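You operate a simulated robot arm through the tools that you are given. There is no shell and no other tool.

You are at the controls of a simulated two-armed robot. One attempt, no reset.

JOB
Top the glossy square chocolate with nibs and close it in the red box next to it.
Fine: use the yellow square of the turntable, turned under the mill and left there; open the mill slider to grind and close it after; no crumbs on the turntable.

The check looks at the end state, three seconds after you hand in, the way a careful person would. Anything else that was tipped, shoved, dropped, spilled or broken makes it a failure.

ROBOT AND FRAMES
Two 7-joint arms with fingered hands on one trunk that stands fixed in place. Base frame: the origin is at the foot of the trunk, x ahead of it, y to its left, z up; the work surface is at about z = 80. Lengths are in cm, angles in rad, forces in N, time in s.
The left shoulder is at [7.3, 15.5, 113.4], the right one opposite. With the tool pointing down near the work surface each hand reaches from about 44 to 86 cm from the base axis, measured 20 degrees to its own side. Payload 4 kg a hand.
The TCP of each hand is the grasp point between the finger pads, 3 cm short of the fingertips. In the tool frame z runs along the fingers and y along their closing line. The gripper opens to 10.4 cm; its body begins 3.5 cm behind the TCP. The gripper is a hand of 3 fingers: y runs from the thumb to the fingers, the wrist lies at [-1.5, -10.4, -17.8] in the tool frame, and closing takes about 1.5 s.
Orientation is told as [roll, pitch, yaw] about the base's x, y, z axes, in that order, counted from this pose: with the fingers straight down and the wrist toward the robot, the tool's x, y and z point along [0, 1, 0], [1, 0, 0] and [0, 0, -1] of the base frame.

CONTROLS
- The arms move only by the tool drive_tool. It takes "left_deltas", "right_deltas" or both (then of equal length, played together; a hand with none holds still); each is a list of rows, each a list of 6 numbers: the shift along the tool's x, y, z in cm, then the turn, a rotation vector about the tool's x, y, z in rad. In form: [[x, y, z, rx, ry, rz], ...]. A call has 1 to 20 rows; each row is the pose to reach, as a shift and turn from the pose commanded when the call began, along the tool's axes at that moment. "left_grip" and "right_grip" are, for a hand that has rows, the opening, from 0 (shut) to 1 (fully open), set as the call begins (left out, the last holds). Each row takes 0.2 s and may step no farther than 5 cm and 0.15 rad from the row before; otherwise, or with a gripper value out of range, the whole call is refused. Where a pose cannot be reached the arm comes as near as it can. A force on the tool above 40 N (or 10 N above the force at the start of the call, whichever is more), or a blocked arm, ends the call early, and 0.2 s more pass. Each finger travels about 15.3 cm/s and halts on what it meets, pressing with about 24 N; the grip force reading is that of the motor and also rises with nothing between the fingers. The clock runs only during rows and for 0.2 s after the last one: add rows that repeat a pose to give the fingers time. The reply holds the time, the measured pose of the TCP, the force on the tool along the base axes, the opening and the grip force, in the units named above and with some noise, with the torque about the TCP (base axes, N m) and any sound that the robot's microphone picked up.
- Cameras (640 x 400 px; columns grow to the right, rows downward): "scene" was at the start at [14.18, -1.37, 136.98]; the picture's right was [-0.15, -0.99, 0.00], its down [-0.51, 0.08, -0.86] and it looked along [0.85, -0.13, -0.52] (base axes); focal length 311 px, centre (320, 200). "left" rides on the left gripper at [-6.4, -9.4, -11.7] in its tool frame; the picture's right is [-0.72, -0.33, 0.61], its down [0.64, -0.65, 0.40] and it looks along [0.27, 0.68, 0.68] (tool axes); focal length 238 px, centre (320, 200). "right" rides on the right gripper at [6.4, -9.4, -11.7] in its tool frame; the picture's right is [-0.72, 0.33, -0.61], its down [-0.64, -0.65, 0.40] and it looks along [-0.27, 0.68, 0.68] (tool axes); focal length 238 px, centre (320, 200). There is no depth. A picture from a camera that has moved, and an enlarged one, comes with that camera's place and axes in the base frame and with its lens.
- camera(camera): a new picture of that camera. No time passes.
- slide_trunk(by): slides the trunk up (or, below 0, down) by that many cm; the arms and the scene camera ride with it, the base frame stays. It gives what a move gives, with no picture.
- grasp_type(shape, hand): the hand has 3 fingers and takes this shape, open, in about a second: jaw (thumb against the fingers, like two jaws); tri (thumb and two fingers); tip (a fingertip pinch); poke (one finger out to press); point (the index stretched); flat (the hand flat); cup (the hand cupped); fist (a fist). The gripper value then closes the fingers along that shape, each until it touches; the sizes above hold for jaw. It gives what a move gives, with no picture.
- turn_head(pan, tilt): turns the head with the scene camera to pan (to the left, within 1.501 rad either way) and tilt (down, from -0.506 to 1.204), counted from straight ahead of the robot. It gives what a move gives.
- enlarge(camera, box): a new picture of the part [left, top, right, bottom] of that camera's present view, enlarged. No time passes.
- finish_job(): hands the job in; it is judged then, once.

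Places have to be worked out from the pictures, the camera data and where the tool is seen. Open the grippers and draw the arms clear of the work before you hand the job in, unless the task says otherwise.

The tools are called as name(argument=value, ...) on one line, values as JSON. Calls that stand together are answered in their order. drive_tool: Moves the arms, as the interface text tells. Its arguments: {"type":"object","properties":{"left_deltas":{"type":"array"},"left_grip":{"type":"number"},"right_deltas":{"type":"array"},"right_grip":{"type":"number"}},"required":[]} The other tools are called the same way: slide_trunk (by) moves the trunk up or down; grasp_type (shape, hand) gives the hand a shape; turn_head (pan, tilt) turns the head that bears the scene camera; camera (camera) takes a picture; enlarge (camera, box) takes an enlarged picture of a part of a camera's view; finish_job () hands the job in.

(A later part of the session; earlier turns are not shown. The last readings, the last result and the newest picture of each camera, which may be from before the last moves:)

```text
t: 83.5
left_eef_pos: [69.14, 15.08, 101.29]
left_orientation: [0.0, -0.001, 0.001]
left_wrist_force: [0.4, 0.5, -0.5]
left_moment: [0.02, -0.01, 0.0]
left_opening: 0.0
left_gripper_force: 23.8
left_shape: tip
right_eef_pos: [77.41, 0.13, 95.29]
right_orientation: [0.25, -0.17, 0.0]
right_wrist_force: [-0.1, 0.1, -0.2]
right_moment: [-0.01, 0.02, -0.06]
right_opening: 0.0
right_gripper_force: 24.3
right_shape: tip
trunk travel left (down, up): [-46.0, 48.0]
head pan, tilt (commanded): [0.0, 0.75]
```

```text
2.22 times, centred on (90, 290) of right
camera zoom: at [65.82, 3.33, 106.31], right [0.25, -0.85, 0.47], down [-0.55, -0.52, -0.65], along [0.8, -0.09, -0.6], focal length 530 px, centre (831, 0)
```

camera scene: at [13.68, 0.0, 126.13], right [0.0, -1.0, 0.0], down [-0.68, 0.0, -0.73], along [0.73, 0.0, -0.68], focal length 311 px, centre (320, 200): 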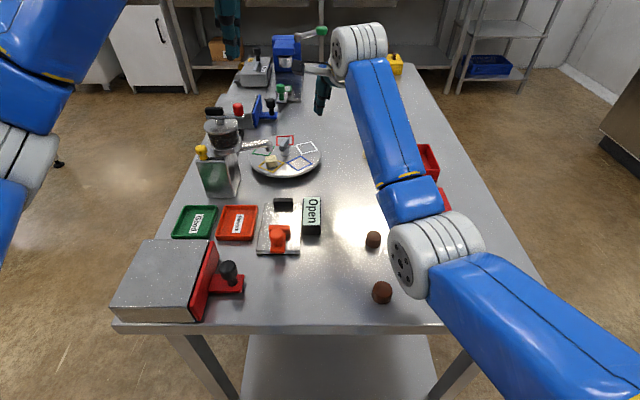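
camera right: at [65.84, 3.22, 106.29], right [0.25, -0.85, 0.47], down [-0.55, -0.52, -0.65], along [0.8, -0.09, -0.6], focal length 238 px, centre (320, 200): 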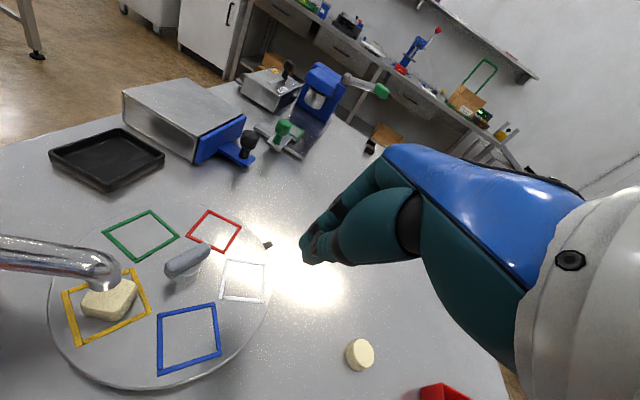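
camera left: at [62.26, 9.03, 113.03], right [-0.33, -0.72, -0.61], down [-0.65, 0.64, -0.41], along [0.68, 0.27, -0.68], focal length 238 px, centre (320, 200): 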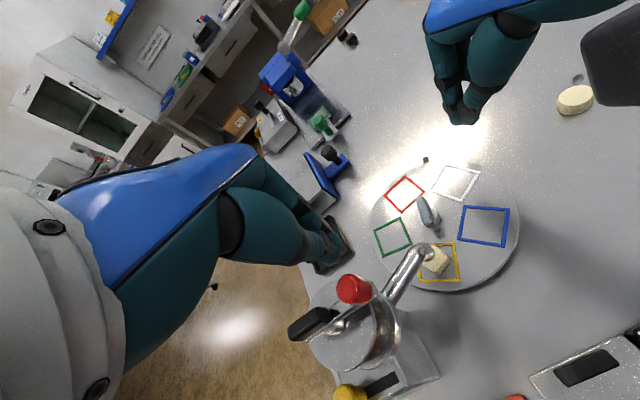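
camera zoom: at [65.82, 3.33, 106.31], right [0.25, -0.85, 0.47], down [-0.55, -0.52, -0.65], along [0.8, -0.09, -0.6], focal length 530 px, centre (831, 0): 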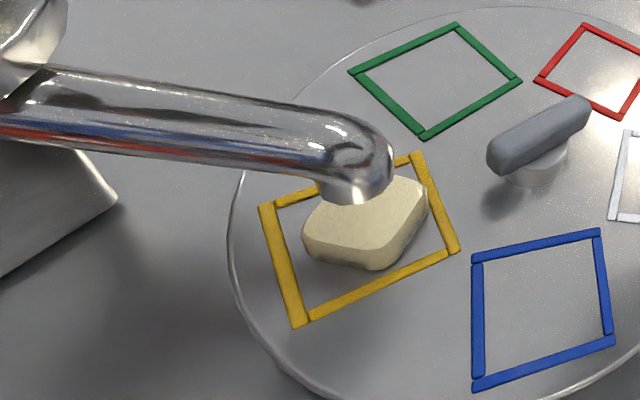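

The crank turns easily; no nibs after 20°. I continue clockwise another 60° and check.

drive_tool(left_deltas=[[-0.1, -0.58, 0, 0, 0, 0], [-0.17, -1.17, 0, 0, 0, 0], [-0.12, -1.76, 0, 0, 0, 0], [-0.01, -2.35, 0, 0, 0, 0], [0.2, -2.9, 0, 0, 0, 0], [0.45, -3.45, 0, 0, 0, 0], [0.8, -3.93, 0, 0, 0, 0], [1.19, -4.38, 0, 0, 0, 0]])

enlarge(camera="right", box=[0, 200, 180, 380])

enlarge(camera="scene", box=[180, 80, 300, 180])

```text
t: 85.3
left_eef_pos: [64.74, 16.31, 101.17]
left_orientation: [-0.002, 0.002, 0.001]
left_wrist_force: [0.6, -1.1, -0.6]
left_moment: [0.0, -0.02, -0.03]
left_opening: 0.03
left_gripper_force: 24.2
left_shape: tip
right_eef_pos: [77.34, 0.09, 95.28]
right_orientation: [0.25, -0.172, 0.001]
right_wrist_force: [0.3, -0.3, 0.6]
right_moment: [-0.03, -0.03, 0.02]
right_opening: 0.01
right_gripper_force: 24.1
right_shape: tip
trunk travel left (down, up): [-46.0, 48.0]
head pan, tilt (commanded): [0.0, 0.75]
```

```text
2.22 times, centred on (90, 290) of right
camera zoom: at [65.81, 3.33, 106.31], right [0.25, -0.85, 0.47], down [-0.55, -0.52, -0.65], along [0.8, -0.09, -0.6], focal length 530 px, centre (831, 0)
```

zoom: 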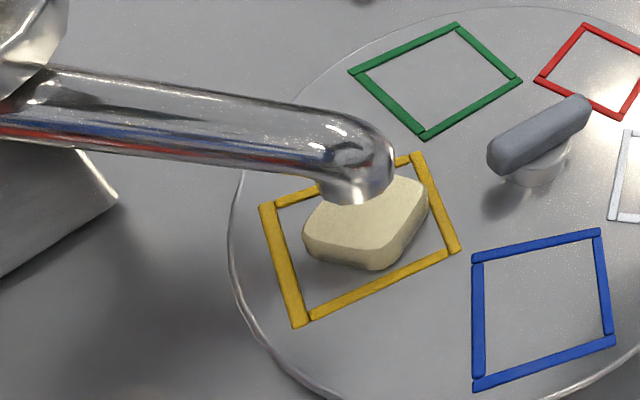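

```text
4.00 times, centred on (240, 130) of scene
camera zoom: at [13.64, 0.14, 126.14], right [0.0, -1.0, 0.0], down [-0.68, 0.0, -0.73], along [0.73, 0.0, -0.68], focal length 1244 px, centre (640, 480)
```

zoom: 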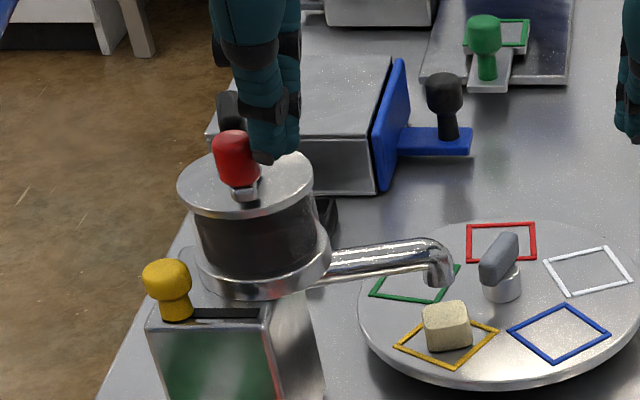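

Still none at about 80°. I continue clockwise another 90°.

drive_tool(left_deltas=[[0.46, -0.39, 0, 0, 0, 0], [0.94, -0.73, 0, 0, 0, 0], [1.49, -0.98, 0, 0, 0, 0], [2.05, -1.18, 0, 0, 0, 0], [2.63, -1.28, 0, 0, 0, 0], [3.22, -1.34, 0, 0, 0, 0], [3.82, -1.28, 0, 0, 0, 0], [4.41, -1.18, 0, 0, 0, 0], [4.97, -0.98, 0, 0, 0, 0], [5.51, -0.72, 0, 0, 0, 0], [6.0, -0.37, 0, 0, 0, 0], [6.44, 0.02, 0, 0, 0, 0]])

enlarge(camera="right", box=[0, 200, 180, 380])

enlarge(camera="scene", box=[180, 80, 300, 180])

```text
t: 88.0
left_eef_pos: [64.69, 22.9, 101.21]
left_orientation: [-0.002, -0.001, 0.002]
left_wrist_force: [-0.1, 0.0, -1.2]
left_moment: [-0.01, 0.02, 0.01]
left_opening: 0.02
left_gripper_force: 24.1
left_shape: tip
right_eef_pos: [77.4, 0.17, 95.35]
right_orientation: [0.25, -0.172, 0.002]
right_wrist_force: [0.3, 0.0, -0.3]
right_moment: [0.0, 0.02, 0.0]
right_opening: 0.0
right_gripper_force: 23.9
right_shape: tip
trunk travel left (down, up): [-46.0, 48.0]
head pan, tilt (commanded): [0.0, 0.75]
```

```text
2.22 times, centred on (90, 290) of right
camera zoom: at [65.8, 3.35, 106.31], right [0.25, -0.85, 0.47], down [-0.55, -0.52, -0.65], along [0.8, -0.09, -0.6], focal length 530 px, centre (831, 0)
```

zoom: 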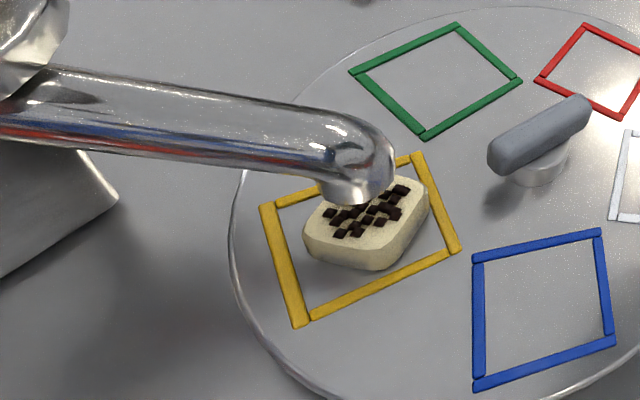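

```text
4.00 times, centred on (240, 130) of scene
camera zoom: at [13.62, 0.16, 126.14], right [0.0, -1.0, 0.0], down [-0.68, 0.0, -0.73], along [0.73, 0.0, -0.68], focal length 1244 px, centre (640, 480)
```

zoom: 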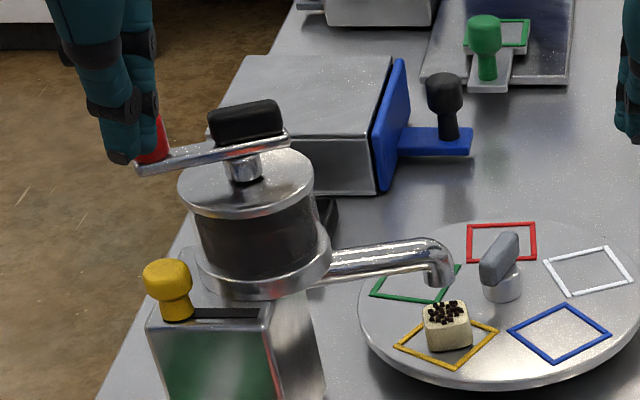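

Nibs have landed neatly on top of the chocolate. I check closely that no crumbs fell on the turntable.

enlarge(camera="right", box=[50, 240, 150, 350])

enlarge(camera="scene", box=[255, 140, 325, 185])

camera(camera="left")

```text
3.64 times, centred on (100, 295) of right
camera zoom: at [65.8, 3.35, 106.31], right [0.25, -0.85, 0.47], down [-0.55, -0.52, -0.65], along [0.8, -0.09, -0.6], focal length 867 px, centre (1120, -146)
```

zoom: 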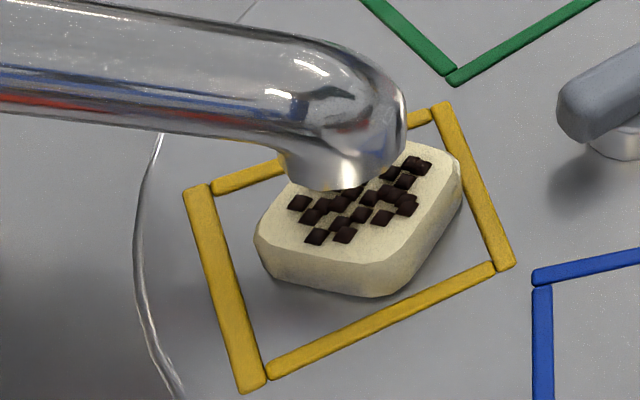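

```text
8.89 times, centred on (290, 162) of scene
camera zoom: at [13.62, 0.16, 126.14], right [0.0, -1.0, 0.0], down [-0.68, 0.0, -0.73], along [0.73, 0.0, -0.68], focal length 2764 px, centre (587, 533)
```

zoom: 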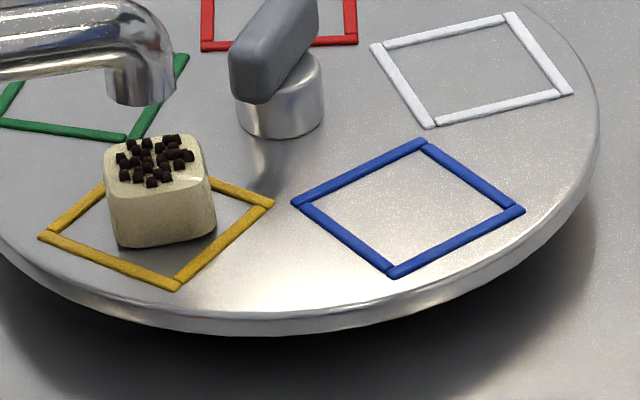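

```text
taken
camera left: at [55.33, 16.45, 112.99], right [-0.33, -0.72, -0.61], down [-0.65, 0.64, -0.4], along [0.68, 0.27, -0.68], focal length 238 px, centre (320, 200)
```

left: 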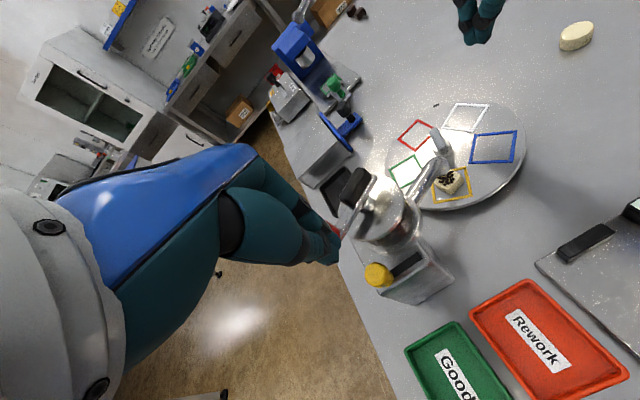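

Nibs sit cleanly on top, with no crumbs on the disc. I move the rod away from the crank without turning it further, then back the left hand off.

drive_tool(left_deltas=[[0, -0.8, 0, 0, 0, 0], [0, -1.8, -0.3, 0, 0, 0], [0, -4.0, -1.5, 0, 0, 0], [0, -7.0, -3.5, 0, 0, 0], [0, -10.7, -5.8, 0, 0, 0]])

drive_tool(left_deltas=[[0.05, -0.05, 0.38, -0.0521, 0.0521, 0.1232], [0.1, -0.1, 0.77, -0.1042, 0.1042, 0.2465], [0.15, -0.16, 1.15, -0.1562, 0.1562, 0.3697], [0.2, -0.22, 1.53, -0.2083, 0.2083, 0.493], [0.25, -0.27, 1.92, -0.2604, 0.2604, 0.6162], [0.3, -0.33, 2.3, -0.3125, 0.3125, 0.7395], [0.35, -0.38, 2.68, -0.3645, 0.3645, 0.8627], [0.4, -0.43, 3.07, -0.4166, 0.4166, 0.9859], [0.45, -0.49, 3.45, -0.4687, 0.4687, 1.1092], [0.5, -0.54, 3.83, -0.5208, 0.5208, 1.2324], [0.55, -0.6, 4.22, -0.5728, 0.5728, 1.3557], [0.6, -0.65, 4.6, -0.6249, 0.6249, 1.4789]], left_grip=0.42)

camera(camera="left")

enlarge(camera="scene", box=[140, 70, 300, 190])

enlarge(camera="left", box=[280, 200, 440, 330])

```text
t: 89.2
left_eef_pos: [53.75, 22.74, 107.02]
left_orientation: [-0.002, 0.001, 0.0]
left_wrist_force: [-1.2, -0.6, 0.0]
left_moment: [-0.03, 0.01, -0.01]
left_opening: 0.01
left_gripper_force: 24.4
left_shape: tip
right_eef_pos: [77.26, 0.21, 95.46]
right_orientation: [0.246, -0.173, 0.001]
right_wrist_force: [0.1, -0.6, -0.2]
right_moment: [0.01, -0.02, -0.03]
right_opening: 0.0
right_gripper_force: 24.2
right_shape: tip
trunk travel left (down, up): [-46.0, 48.0]
head pan, tilt (commanded): [0.0, 0.75]
```

```text
t: 91.8
left_eef_pos: [53.3, 23.38, 102.46]
left_orientation: [0.801, -0.001, -1.572]
left_wrist_force: [-0.4, 0.6, -0.2]
left_moment: [0.01, 0.05, 0.0]
left_opening: 4.32
left_gripper_force: 0.0
left_shape: tip
right_eef_pos: [77.35, 0.12, 95.22]
right_orientation: [0.246, -0.169, 0.001]
right_wrist_force: [0.1, -1.2, 0.0]
right_moment: [-0.01, 0.01, -0.02]
right_opening: 0.0
right_gripper_force: 23.8
right_shape: tip
trunk travel left (down, up): [-46.0, 48.0]
head pan, tilt (commanded): [0.0, 0.75]
```

```text
taken
camera left: at [40.57, 32.84, 106.01], right [-0.06, 0.32, -0.94], down [0.74, 0.65, 0.18], along [0.67, -0.68, -0.28], focal length 238 px, centre (320, 200)
```

left: 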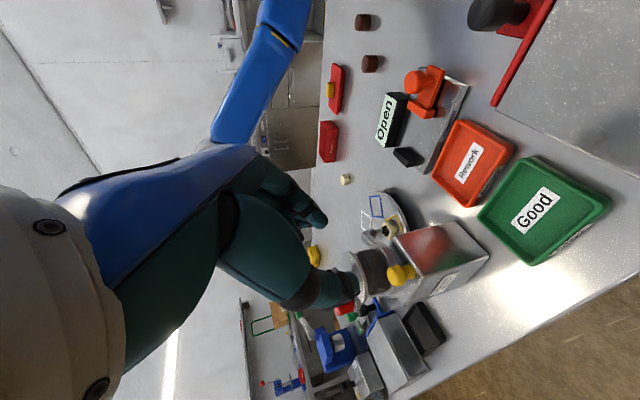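

```text
3.33 times, centred on (220, 130) of scene
camera zoom: at [13.59, 0.27, 126.14], right [0.0, -1.0, 0.0], down [-0.68, 0.0, -0.73], along [0.73, 0.0, -0.68], focal length 1036 px, centre (653, 433)
```

zoom: 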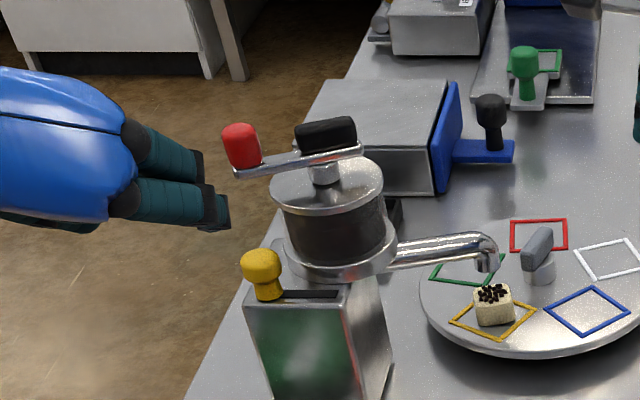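

```text
3.08 times, centred on (360, 265) of left
camera zoom: at [40.57, 32.84, 106.01], right [-0.06, 0.32, -0.94], down [0.74, 0.65, 0.18], along [0.67, -0.68, -0.28], focal length 733 px, centre (197, 0)
```

zoom: 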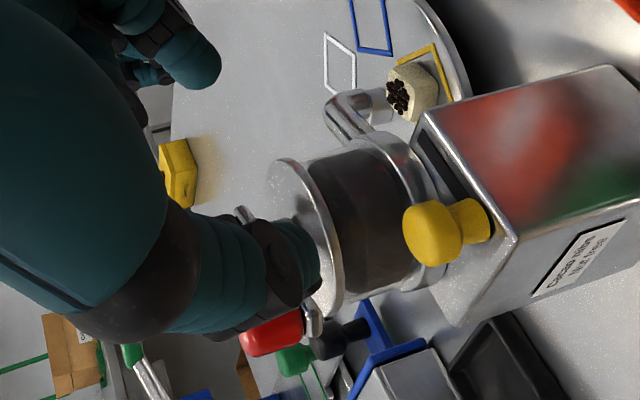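

The slider knob is now at about (64.4,23.0,92.0). I advance along the finger direction to straddle it again.

drive_tool(left_deltas=[[0.03, 0.02, 2.5, 0, 0, 0], [0.06, 0.04, 5.0, 0, 0, 0], [0.09, 0.06, 7.5, 0, 0, 0], [0.11, 0.08, 9.3, 0, 0, 0]])

enlarge(camera="left", box=[280, 200, 440, 330])

enlarge(camera="scene", box=[160, 80, 280, 190])

```text
t: 92.8
left_eef_pos: [60.25, 23.2, 95.98]
left_orientation: [0.8, -0.001, -1.568]
left_wrist_force: [-0.3, -0.5, 0.2]
left_moment: [0.03, 0.02, 0.0]
left_opening: 4.35
left_gripper_force: 0.0
left_shape: tip
right_eef_pos: [77.41, 0.1, 95.27]
right_orientation: [0.249, -0.171, 0.0]
right_wrist_force: [0.1, 0.0, 0.5]
right_moment: [0.01, -0.02, -0.01]
right_opening: 0.0
right_gripper_force: 23.9
right_shape: tip
trunk travel left (down, up): [-46.0, 48.0]
head pan, tilt (commanded): [0.0, 0.75]
```

```text
3.08 times, centred on (360, 265) of left
camera zoom: at [47.32, 32.67, 99.62], right [-0.06, 0.32, -0.94], down [0.74, 0.65, 0.18], along [0.67, -0.68, -0.28], focal length 733 px, centre (197, 0)
```

zoom: 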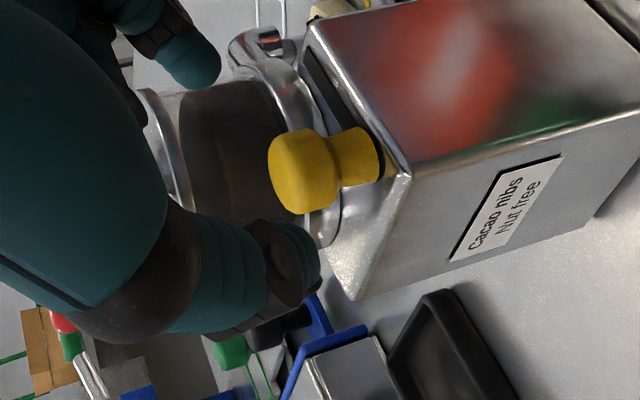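

```text
3.64 times, centred on (220, 135) of scene
camera zoom: at [13.65, 0.23, 126.14], right [0.0, -1.0, 0.0], down [-0.68, 0.0, -0.73], along [0.73, 0.0, -0.68], focal length 1130 px, centre (684, 436)
```

zoom: 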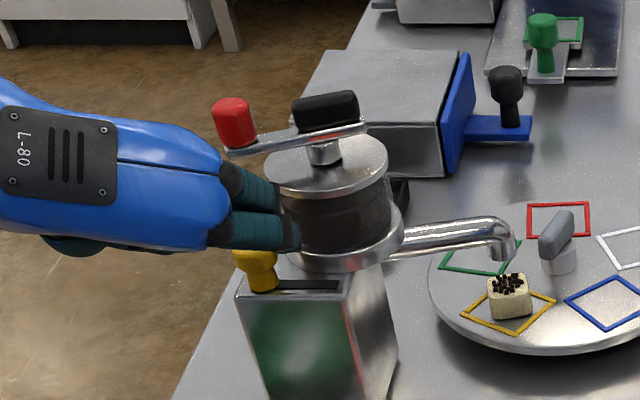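

drive_tool(left_deltas=[[0, 0, 0.9, 0, 0, 0], [0, 0, 1.7, 0, 0, 0], [0, 0, 2.4, 0, 0, 0]])

enlarge(camera="left", box=[280, 170, 460, 330])

enlarge(camera="scene", box=[160, 80, 280, 190])

```text
t: 93.5
left_eef_pos: [61.7, 23.2, 94.27]
left_orientation: [0.799, 0.0, -1.57]
left_wrist_force: [0.6, 0.0, -0.6]
left_moment: [-0.02, -0.03, 0.0]
left_opening: 4.32
left_gripper_force: 0.1
left_shape: tip
right_eef_pos: [77.39, 0.14, 95.24]
right_orientation: [0.249, -0.169, 0.0]
right_wrist_force: [0.3, -0.4, 0.1]
right_moment: [-0.01, -0.02, -0.02]
right_opening: 0.0
right_gripper_force: 23.8
right_shape: tip
trunk travel left (down, up): [-46.0, 48.0]
head pan, tilt (commanded): [0.0, 0.75]
```

```text
2.50 times, centred on (370, 250) of left
camera zoom: at [49.0, 32.72, 97.97], right [-0.06, 0.32, -0.94], down [0.74, 0.65, 0.18], along [0.67, -0.68, -0.28], focal length 596 px, centre (195, 75)
```

zoom: 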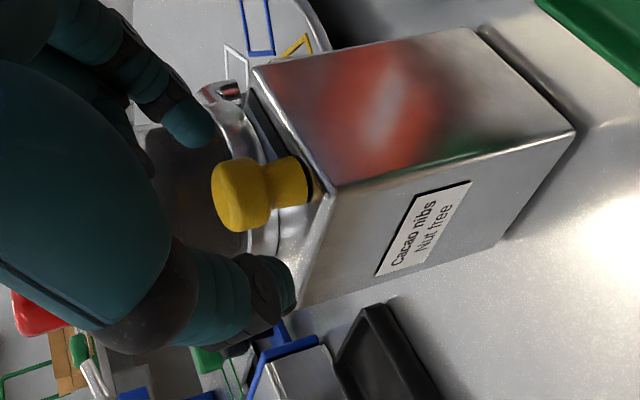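

```text
3.64 times, centred on (220, 135) of scene
camera zoom: at [13.61, 0.23, 126.14], right [0.0, -1.0, 0.0], down [-0.68, 0.0, -0.73], along [0.73, 0.0, -0.68], focal length 1130 px, centre (684, 436)
```

zoom: 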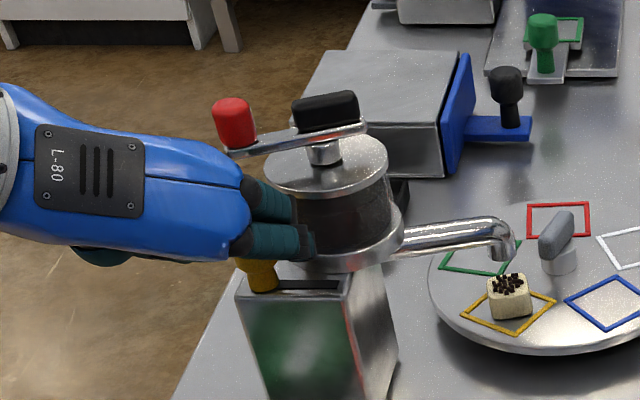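

Straddled again, crank untouched. Now I push the slider closed by moving -y.

drive_tool(left_deltas=[[0, 0.5, 0, 0, 0, 0], [0, 1.0, 0, 0, 0, 0], [0, 1.5, 0, 0, 0, 0], [0, 2.0, 0, 0, 0, 0], [0, 2.5, 0, 0, 0, 0], [0, 3.0, 0, 0, 0, 0], [0, 3.5, 0, 0, 0, 0], [0, 4.0, 0, 0, 0, 0], [0, 4.3, 0, 0, 0, 0]])

enlarge(camera="left", box=[280, 170, 460, 330])

enlarge(camera="scene", box=[160, 80, 320, 190])

enlarge(camera="right", box=[50, 240, 150, 350])

```text
t: 95.5
left_eef_pos: [61.72, 18.93, 94.44]
left_orientation: [0.799, 0.0, -1.567]
left_wrist_force: [0.3, 1.3, 0.0]
left_moment: [0.01, -0.04, 0.01]
left_opening: 4.45
left_gripper_force: 0.1
left_shape: tip
right_eef_pos: [77.41, 0.27, 95.21]
right_orientation: [0.248, -0.171, -0.001]
right_wrist_force: [0.2, 0.2, 0.5]
right_moment: [0.03, 0.01, -0.04]
right_opening: 0.01
right_gripper_force: 23.8
right_shape: tip
trunk travel left (down, up): [-46.0, 48.0]
head pan, tilt (commanded): [0.0, 0.75]
```

```text
2.50 times, centred on (370, 250) of left
camera zoom: at [49.0, 28.39, 98.02], right [-0.06, 0.32, -0.94], down [0.74, 0.65, 0.18], along [0.67, -0.68, -0.28], focal length 596 px, centre (195, 75)
```

zoom: 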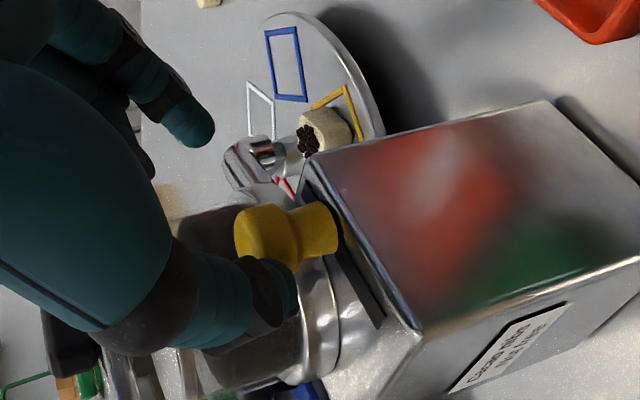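

```text
3.64 times, centred on (240, 135) of scene
camera zoom: at [13.6, 0.24, 126.14], right [0.0, -1.0, 0.0], down [-0.68, 0.0, -0.73], along [0.73, 0.0, -0.68], focal length 1130 px, centre (611, 436)
```

zoom: 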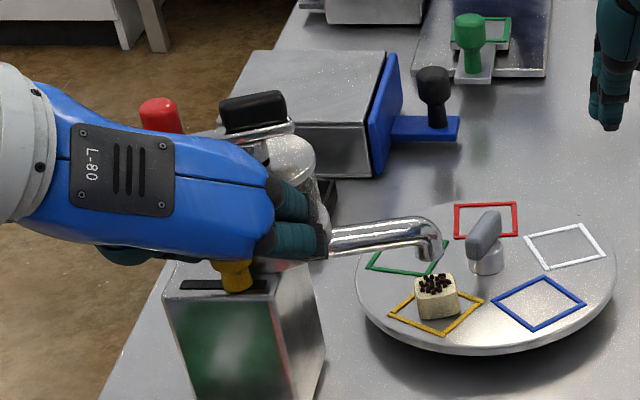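

```text
3.64 times, centred on (100, 295) of right
camera zoom: at [65.81, 3.35, 106.31], right [0.25, -0.85, 0.47], down [-0.55, -0.52, -0.65], along [0.8, -0.09, -0.6], focal length 867 px, centre (1120, -146)
```

zoom: 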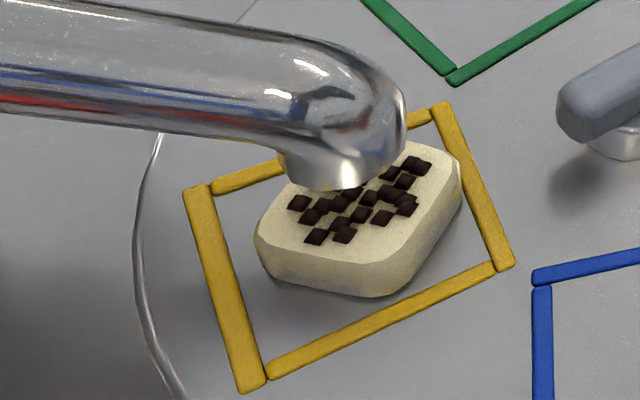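

Nearly closed; about 0.9 cm of slot remains. I push further.

drive_tool(left_deltas=[[0, 0.35, 0, 0, 0, 0], [0, 0.7, 0, 0, 0, 0], [0, 1.0, 0, 0, 0, 0]])

enlarge(camera="left", box=[280, 170, 460, 330])

enlarge(camera="scene", box=[160, 80, 320, 190])

```text
t: 96.3
left_eef_pos: [61.81, 17.91, 94.35]
left_orientation: [0.799, -0.002, -1.57]
left_wrist_force: [-0.1, 1.7, 0.3]
left_moment: [0.03, 0.0, 0.04]
left_opening: 4.45
left_gripper_force: 0.1
left_shape: tip
right_eef_pos: [77.39, 0.13, 95.38]
right_orientation: [0.248, -0.169, 0.002]
right_wrist_force: [0.5, 0.1, -0.3]
right_moment: [-0.02, -0.04, 0.0]
right_opening: 0.03
right_gripper_force: 23.4
right_shape: tip
trunk travel left (down, up): [-46.0, 48.0]
head pan, tilt (commanded): [0.0, 0.75]
```

```text
2.50 times, centred on (370, 250) of left
camera zoom: at [49.02, 27.43, 98.03], right [-0.06, 0.32, -0.94], down [0.74, 0.65, 0.18], along [0.67, -0.68, -0.28], focal length 596 px, centre (195, 75)
```

zoom: 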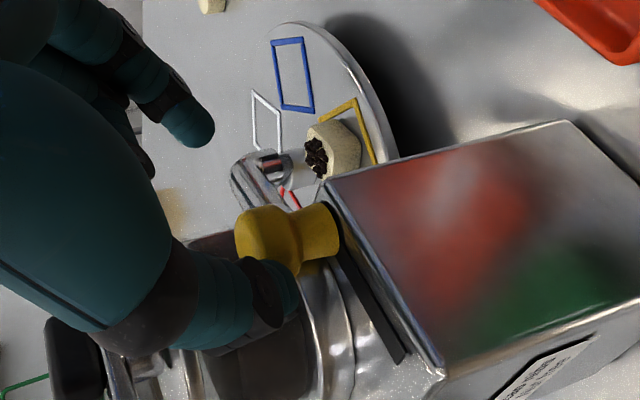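

```text
3.64 times, centred on (240, 135) of scene
camera zoom: at [13.59, 0.25, 126.15], right [0.0, -1.0, 0.0], down [-0.68, 0.0, -0.73], along [0.73, 0.0, -0.68], focal length 1130 px, centre (611, 436)
```

zoom: 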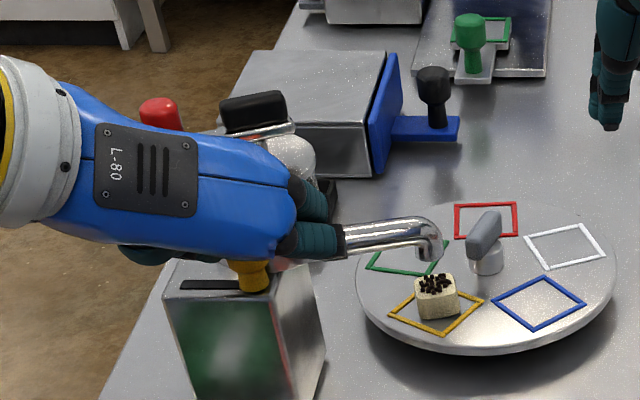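

That matches the original closed position. I press 2.5 mm further to make sure it is at its stop.

drive_tool(left_deltas=[[0, 0.15, 0, 0, 0, 0], [0, 0.3, 0, 0, 0, 0]])

enlarge(camera="scene", box=[160, 80, 320, 190])

```text
t: 97.0
left_eef_pos: [61.87, 17.74, 94.42]
left_orientation: [0.799, -0.001, -1.567]
left_wrist_force: [-1.5, 1.9, 0.3]
left_moment: [0.12, 0.01, 0.04]
left_opening: 4.53
left_gripper_force: 0.1
left_shape: tip
right_eef_pos: [77.43, 0.18, 95.34]
right_orientation: [0.248, -0.172, 0.002]
right_wrist_force: [0.1, 0.3, -0.6]
right_moment: [0.01, 0.0, -0.03]
right_opening: 0.0
right_gripper_force: 23.9
right_shape: tip
trunk travel left (down, up): [-46.0, 48.0]
head pan, tilt (commanded): [0.0, 0.75]
```

```text
3.64 times, centred on (240, 135) of scene
camera zoom: at [13.57, 0.3, 126.15], right [0.0, -1.0, 0.0], down [-0.68, 0.0, -0.73], along [0.73, 0.0, -0.68], focal length 1130 px, centre (611, 436)
```

zoom: 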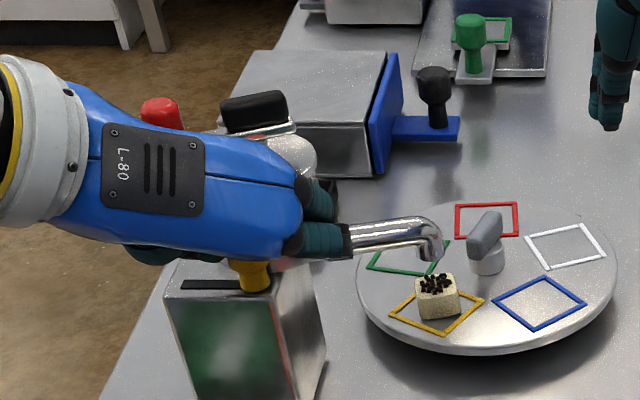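

The finger is flexing while the knob stays, so it's at its closed stop. I release it and withdraw the left hand.

drive_tool(left_deltas=[[0, -0.5, 0, 0, 0, 0], [0, -1.2, 0, 0, 0, 0], [0, -1.2, -1.5, 0, 0, 0], [0, -1.2, -4.0, 0, 0, 0], [0, -1.2, -7.5, 0, 0, 0], [0, -1.2, -11.0, 0, 0, 0], [0, -1.2, -14.5, 0, 0, 0]])

enlarge(camera="scene", box=[160, 80, 320, 190])

camera(camera="left")

camera(camera="right")

```text
t: 98.5
left_eef_pos: [51.23, 18.87, 104.46]
left_orientation: [0.798, -0.002, -1.569]
left_wrist_force: [-0.1, -0.4, 0.0]
left_moment: [-0.02, 0.02, 0.04]
left_opening: 4.35
left_gripper_force: 0.0
left_shape: tip
right_eef_pos: [77.32, 0.11, 95.32]
right_orientation: [0.249, -0.171, 0.0]
right_wrist_force: [0.8, 0.2, 0.7]
right_moment: [-0.05, 0.0, 0.01]
right_opening: 0.0
right_gripper_force: 23.8
right_shape: tip
trunk travel left (down, up): [-46.0, 48.0]
head pan, tilt (commanded): [0.0, 0.75]
```

```text
3.64 times, centred on (240, 135) of scene
camera zoom: at [13.47, 0.21, 126.16], right [0.0, -1.0, 0.0], down [-0.68, 0.0, -0.73], along [0.73, 0.0, -0.68], focal length 1130 px, centre (611, 436)
```

zoom: 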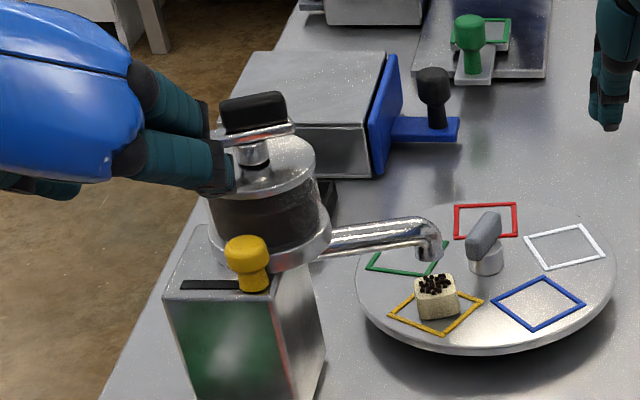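

```text
taken
camera left: at [38.55, 28.3, 108.17], right [-0.06, 0.33, -0.94], down [0.74, 0.65, 0.18], along [0.67, -0.68, -0.28], focal length 238 px, centre (320, 200)
```

left: 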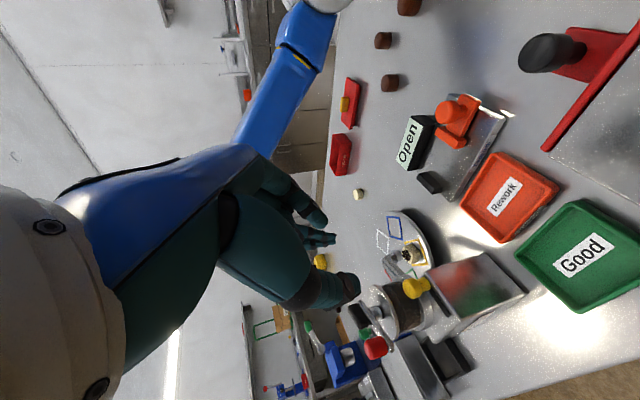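

```text
taken
camera right: at [65.72, 3.33, 106.36], right [0.25, -0.85, 0.47], down [-0.55, -0.52, -0.65], along [0.8, -0.09, -0.6], focal length 238 px, centre (320, 200)
```

right: 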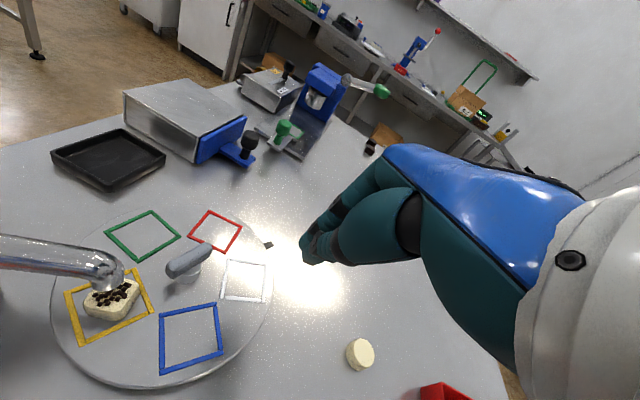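

Slider closed, nibs in place. Now I turn the disc back out: I bring the right pusher down beside the far half of the bar (its -y side).

drive_tool(right_deltas=[[1.6, 0.09, 0.43, 0, 0, 0], [3.2, 0.18, 0.86, 0, 0, 0], [4.87, 0.28, 1.29, 0, 0, 0], [4.3, -0.1, 3.5, 0, 0, 0], [3.6, -0.6, 6.2, 0, 0, 0], [2.91, -1.09, 8.98, 0, 0, 0]])

enlarge(camera="right", box=[150, 150, 350, 340])

enlarge(camera="scene", box=[240, 110, 360, 190])

```text
t: 100.0
left_eef_pos: [51.43, 18.84, 104.55]
left_orientation: [0.799, -0.003, -1.569]
left_wrist_force: [0.3, 1.0, 0.2]
left_moment: [0.0, 0.03, 0.0]
left_opening: 4.41
left_gripper_force: 0.0
left_shape: tip
right_eef_pos: [77.63, 5.14, 87.17]
right_orientation: [0.248, -0.171, -0.001]
right_wrist_force: [0.6, -0.2, 0.0]
right_moment: [0.04, -0.02, 0.02]
right_opening: 0.01
right_gripper_force: 24.1
right_shape: tip
trunk travel left (down, up): [-46.0, 48.0]
head pan, tilt (commanded): [0.0, 0.75]
```

```text
2.11 times, centred on (250, 245) of right
camera zoom: at [66.15, 8.4, 98.22], right [0.25, -0.85, 0.47], down [-0.55, -0.52, -0.65], along [0.8, -0.09, -0.6], focal length 502 px, centre (467, 105)
```

zoom: 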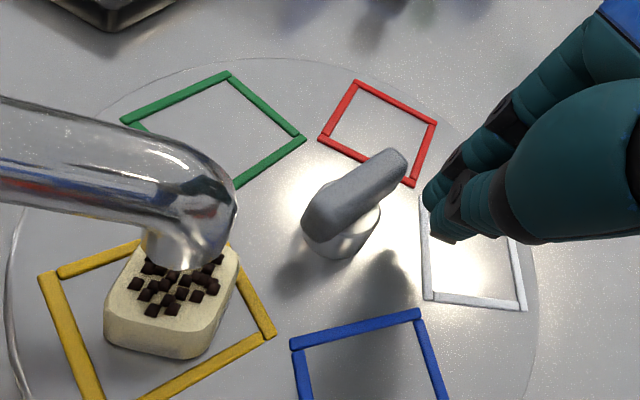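

```text
5.00 times, centred on (300, 150) of scene
camera zoom: at [13.61, 0.24, 126.14], right [0.0, -1.0, 0.0], down [-0.68, 0.0, -0.73], along [0.73, 0.0, -0.68], focal length 1554 px, centre (420, 450)
```

zoom: 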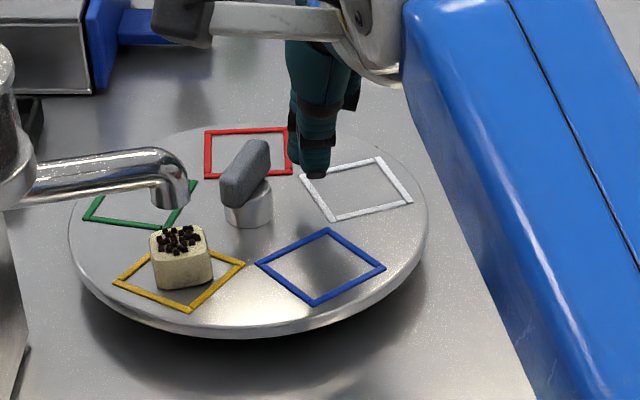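

I sweep the bar counter-clockwise slowly to bring the topped chocolate out from under the spout.

drive_tool(right_deltas=[[0.3, -0.05, 0.07, 0, 0, 0], [0.6, -0.1, 0.13, 0, 0, 0], [0.84, -0.15, 0.19, 0, 0, 0], [0.93, 0.02, 0.24, 0, 0, 0], [1.02, 0.18, 0.29, 0, 0, 0], [1.11, 0.35, 0.34, 0, 0, 0], [1.24, 0.48, 0.4, 0, 0, 0], [1.37, 0.62, 0.46, 0, 0, 0], [1.5, 0.75, 0.52, 0, 0, 0], [1.66, 0.84, 0.57, 0, 0, 0], [1.82, 0.93, 0.63, 0, 0, 0], [1.98, 1.03, 0.69, 0, 0, 0], [2.16, 1.07, 0.74, 0, 0, 0], [2.33, 1.12, 0.79, 0, 0, 0], [2.51, 1.16, 0.85, 0, 0, 0], [2.7, 1.16, 0.89, 0, 0, 0], [2.89, 1.16, 0.94, 0, 0, 0], [3.08, 1.16, 0.99, 0, 0, 0]])

camera(camera="right")

enlarge(camera="scene", box=[240, 110, 360, 190])

```text
t: 103.8
left_eef_pos: [51.45, 18.82, 104.43]
left_orientation: [0.798, -0.001, -1.568]
left_wrist_force: [-0.1, 0.0, 0.2]
left_moment: [0.01, 0.04, -0.01]
left_opening: 4.4
left_gripper_force: 0.1
left_shape: tip
right_eef_pos: [78.86, 8.39, 87.21]
right_orientation: [0.249, -0.172, 0.002]
right_wrist_force: [0.7, -1.8, -0.1]
right_moment: [-0.03, 0.0, 0.03]
right_opening: 0.0
right_gripper_force: 23.8
right_shape: tip
trunk travel left (down, up): [-46.0, 48.0]
head pan, tilt (commanded): [0.0, 0.75]
```

```text
taken
camera right: at [67.32, 11.61, 98.24], right [0.25, -0.85, 0.47], down [-0.55, -0.52, -0.65], along [0.8, -0.09, -0.6], focal length 238 px, centre (320, 200)
```

right: 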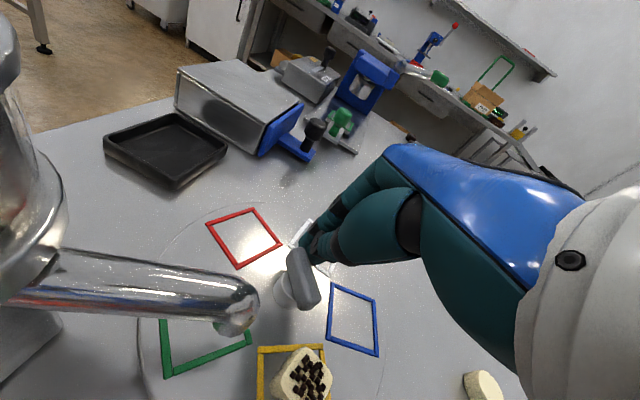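

```text
5.00 times, centred on (300, 150) of scene
camera zoom: at [13.59, 0.2, 126.14], right [0.0, -1.0, 0.0], down [-0.68, 0.0, -0.73], along [0.73, 0.0, -0.68], focal length 1554 px, centre (420, 450)
```

zoom: 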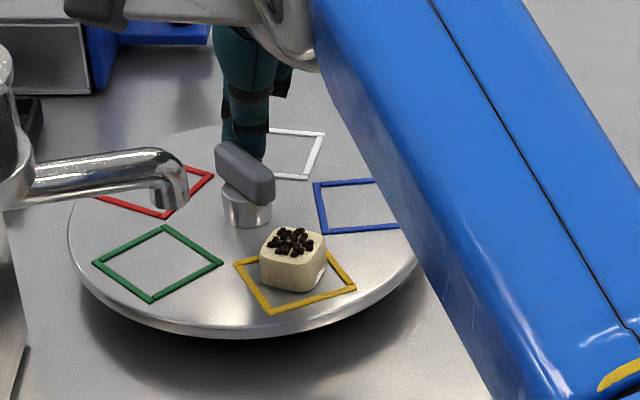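

The chocolate is out, nibs undisturbed. I back the pusher off and lift it.

drive_tool(right_deltas=[[-0.17, 0.5, 0.05, 0, 0, 0], [-0.33, 0.99, 0.09, 0, 0, 0], [0.3, 1.4, -2.4, 0, 0, 0], [0.95, 1.87, -5.0, 0, 0, 0], [1.61, 2.34, -7.55, 0, 0, 0]])

camera(camera="right")

enlarge(camera="scene", box=[240, 110, 360, 190])

enlarge(camera="left", box=[360, 180, 460, 280])

```text
t: 105.0
left_eef_pos: [51.46, 18.86, 104.48]
left_orientation: [0.797, -0.002, -1.569]
left_wrist_force: [-0.1, 1.1, 0.7]
left_moment: [-0.01, 0.02, -0.03]
left_opening: 4.36
left_gripper_force: 0.0
left_shape: tip
right_eef_pos: [79.85, 8.05, 95.39]
right_orientation: [0.248, -0.171, 0.0]
right_wrist_force: [-0.2, 0.1, 0.9]
right_moment: [-0.02, 0.01, 0.02]
right_opening: 0.0
right_gripper_force: 24.0
right_shape: tip
trunk travel left (down, up): [-46.0, 48.0]
head pan, tilt (commanded): [0.0, 0.75]
```

```text
taken
camera right: at [68.3, 11.3, 106.29], right [0.25, -0.85, 0.47], down [-0.55, -0.52, -0.65], along [0.8, -0.09, -0.6], focal length 238 px, centre (320, 200)
```

right: 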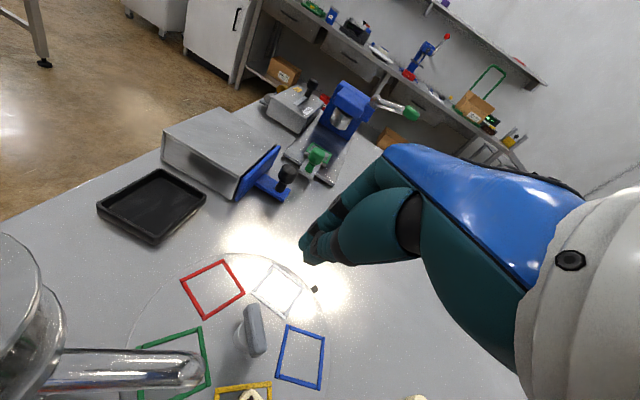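

```text
5.00 times, centred on (300, 150) of scene
camera zoom: at [13.53, 0.27, 126.15], right [0.0, -1.0, 0.0], down [-0.68, 0.0, -0.73], along [0.73, 0.0, -0.68], focal length 1554 px, centre (420, 450)
```

zoom: 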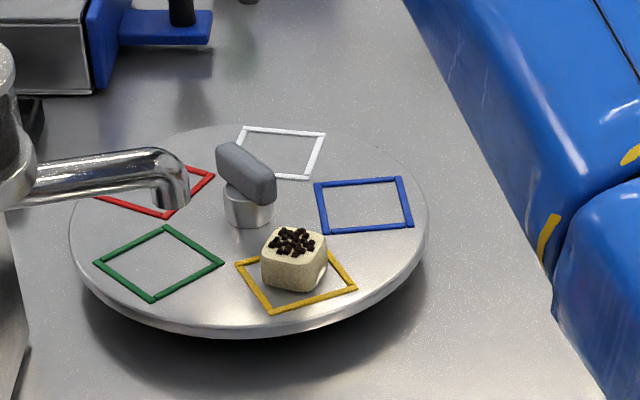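

```text
4.00 times, centred on (410, 230) of left
camera zoom: at [38.63, 28.33, 108.13], right [-0.06, 0.32, -0.94], down [0.74, 0.65, 0.18], along [0.67, -0.68, -0.28], focal length 953 px, centre (-40, 80)
```

zoom: 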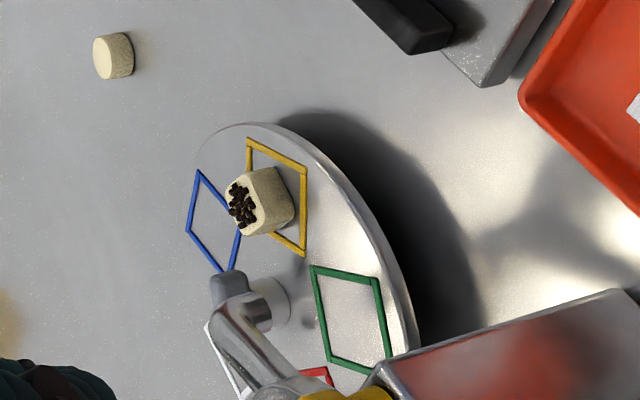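

Yellow is now at about 208°; I'd like it at about 224° for comfortable clearance from the spout, so I go back down and push ~16° more.

drive_tool(right_deltas=[[-0.7, -0.48, 2.7, 0, 0, 0], [-1.4, -0.97, 5.4, 0, 0, 0], [-1.99, -1.38, 7.81, 0, 0, 0], [-1.88, -1.68, 7.79, 0, 0, 0], [-1.77, -1.98, 7.76, 0, 0, 0], [-1.62, -2.37, 7.73, 0, 0, 0], [-1.54, -2.39, 7.75, 0, 0, 0], [-1.46, -2.42, 7.76, 0, 0, 0], [-1.39, -2.44, 7.78, 0, 0, 0], [-1.32, -2.47, 7.79, 0, 0, 0], [-1.24, -2.49, 7.81, 0, 0, 0], [-1.17, -2.52, 7.82, 0, 0, 0], [-1.09, -2.54, 7.84, 0, 0, 0], [-1.02, -2.57, 7.85, 0, 0, 0]])

enlarge(camera="scene", box=[240, 110, 360, 190])

camera(camera="right")

```text
t: 108.0
left_eef_pos: [51.48, 18.88, 104.49]
left_orientation: [0.8, -0.002, -1.568]
left_wrist_force: [0.5, 0.8, 0.5]
left_moment: [0.02, 0.02, -0.01]
left_opening: 4.35
left_gripper_force: 0.2
left_shape: tip
right_eef_pos: [78.73, 9.12, 87.03]
right_orientation: [0.247, -0.17, -0.002]
right_wrist_force: [2.2, -1.0, -0.6]
right_moment: [-0.03, -0.02, -0.04]
right_opening: 0.0
right_gripper_force: 24.5
right_shape: tip
trunk travel left (down, up): [-46.0, 48.0]
head pan, tilt (commanded): [0.0, 0.75]
```

```text
5.00 times, centred on (300, 150) of scene
camera zoom: at [13.64, 0.26, 126.14], right [0.0, -1.0, 0.0], down [-0.68, 0.0, -0.73], along [0.73, 0.0, -0.68], focal length 1554 px, centre (420, 450)
```

zoom: 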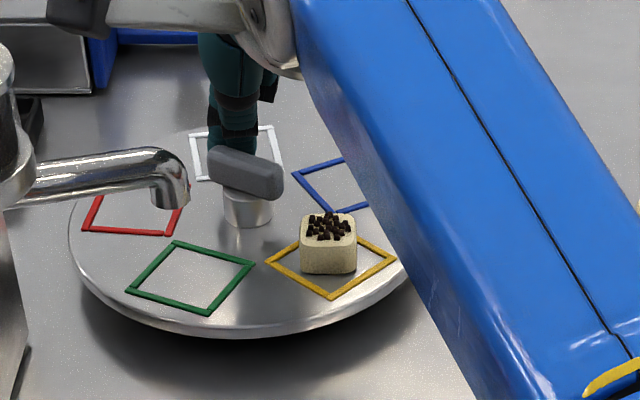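

```text
taken
camera right: at [67.12, 12.29, 98.03], right [0.25, -0.85, 0.47], down [-0.55, -0.52, -0.65], along [0.8, -0.09, -0.6], focal length 238 px, centre (320, 200)
```

right: 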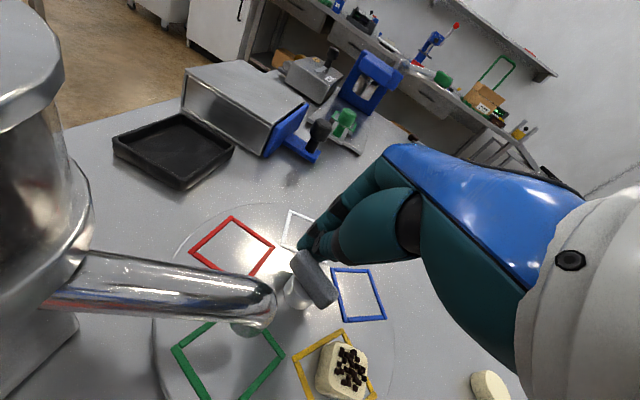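

The chocolate is now back near where I first placed it, squarely oriented, nibs intact. I back off and lift the pusher.

drive_tool(right_deltas=[[-0.17, 0.5, 0.05, 0, 0, 0], [-0.33, 0.99, 0.09, 0, 0, 0], [0.3, 1.4, -2.4, 0, 0, 0], [0.95, 1.87, -5.0, 0, 0, 0], [1.61, 2.34, -7.55, 0, 0, 0]])

drive_tool(right_deltas=[[-0.6, -1.4, -0.3, 0.004, -0.05, 0.0005], [-1.3, -2.9, -0.6, 0.008, -0.1, 0.001], [-2.0, -4.4, -0.9, 0.012, -0.15, 0.0015], [-2.8, -5.9, -1.2, 0.016, -0.2, 0.002], [-3.6, -7.2, -1.5, 0.02, -0.2495, 0.0025], [-3.6, -7.2, -1.5, 0.02, -0.2495, 0.0025]], right_grip=0.4)

camera(camera="right")

enlarge(camera="right", box=[110, 150, 330, 340])

enlarge(camera="scene", box=[240, 110, 360, 190])

enlarge(camera="left", box=[360, 180, 460, 280])

```text
t: 109.2
left_eef_pos: [51.41, 18.93, 104.53]
left_orientation: [0.798, -0.003, -1.57]
left_wrist_force: [-0.4, -0.1, -0.3]
left_moment: [0.03, 0.0, 0.01]
left_opening: 4.37
left_gripper_force: 0.1
left_shape: tip
right_eef_pos: [79.67, 8.86, 95.05]
right_orientation: [0.25, -0.171, 0.002]
right_wrist_force: [0.4, 0.4, -0.8]
right_moment: [-0.01, 0.05, 0.01]
right_opening: 0.0
right_gripper_force: 24.2
right_shape: tip
trunk travel left (down, up): [-46.0, 48.0]
head pan, tilt (commanded): [0.0, 0.75]
```

```text
t: 110.5
left_eef_pos: [51.55, 18.97, 104.43]
left_orientation: [0.799, -0.002, -1.571]
left_wrist_force: [0.7, -0.7, 0.9]
left_moment: [-0.01, 0.0, 0.0]
left_opening: 4.34
left_gripper_force: 0.0
left_shape: tip
right_eef_pos: [72.41, 4.93, 94.25]
right_orientation: [-0.002, -0.151, 0.001]
right_wrist_force: [-0.3, -0.6, -0.6]
right_moment: [0.01, -0.03, -0.01]
right_opening: 4.18
right_gripper_force: 0.0
right_shape: tip
trunk travel left (down, up): [-46.0, 48.0]
head pan, tilt (commanded): [0.0, 0.75]
```

```text
taken
camera right: at [61.3, 11.17, 104.31], right [0.23, -0.72, 0.66], down [-0.58, -0.64, -0.5], along [0.78, -0.27, -0.57], focal length 238 px, centre (320, 200)
```

right: 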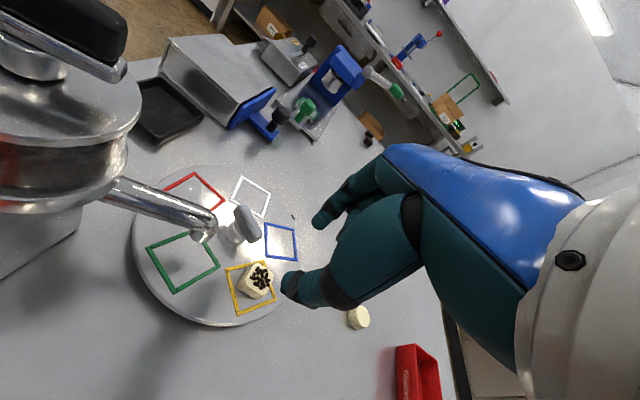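

```text
2.11 times, centred on (220, 245) of right
camera zoom: at [61.3, 11.17, 104.31], right [0.23, -0.72, 0.66], down [-0.58, -0.64, -0.5], along [0.78, -0.27, -0.57], focal length 502 px, centre (530, 105)
```

zoom: 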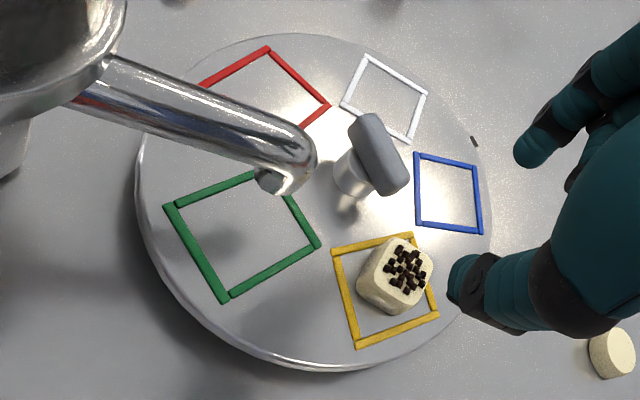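

```text
5.00 times, centred on (300, 150) of scene
camera zoom: at [13.58, 0.27, 126.14], right [0.0, -1.0, 0.0], down [-0.68, 0.0, -0.73], along [0.73, 0.0, -0.68], focal length 1554 px, centre (420, 450)
```

zoom: 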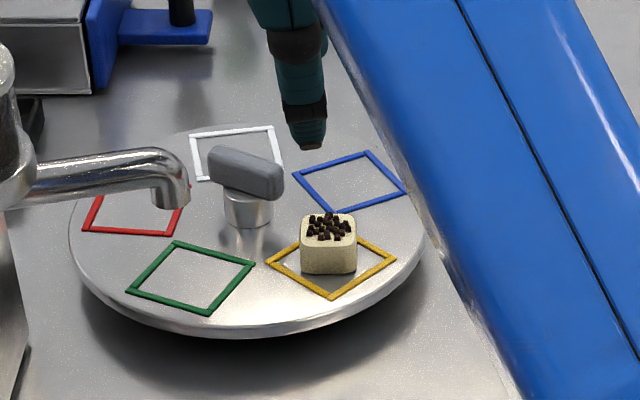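

```text
4.00 times, centred on (410, 230) of left
camera zoom: at [38.69, 28.33, 108.12], right [-0.06, 0.32, -0.94], down [0.74, 0.65, 0.18], along [0.67, -0.68, -0.28], focal length 953 px, centre (-40, 80)
```

zoom: 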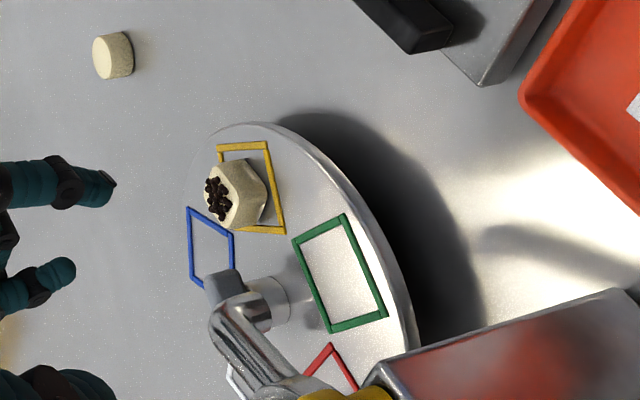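

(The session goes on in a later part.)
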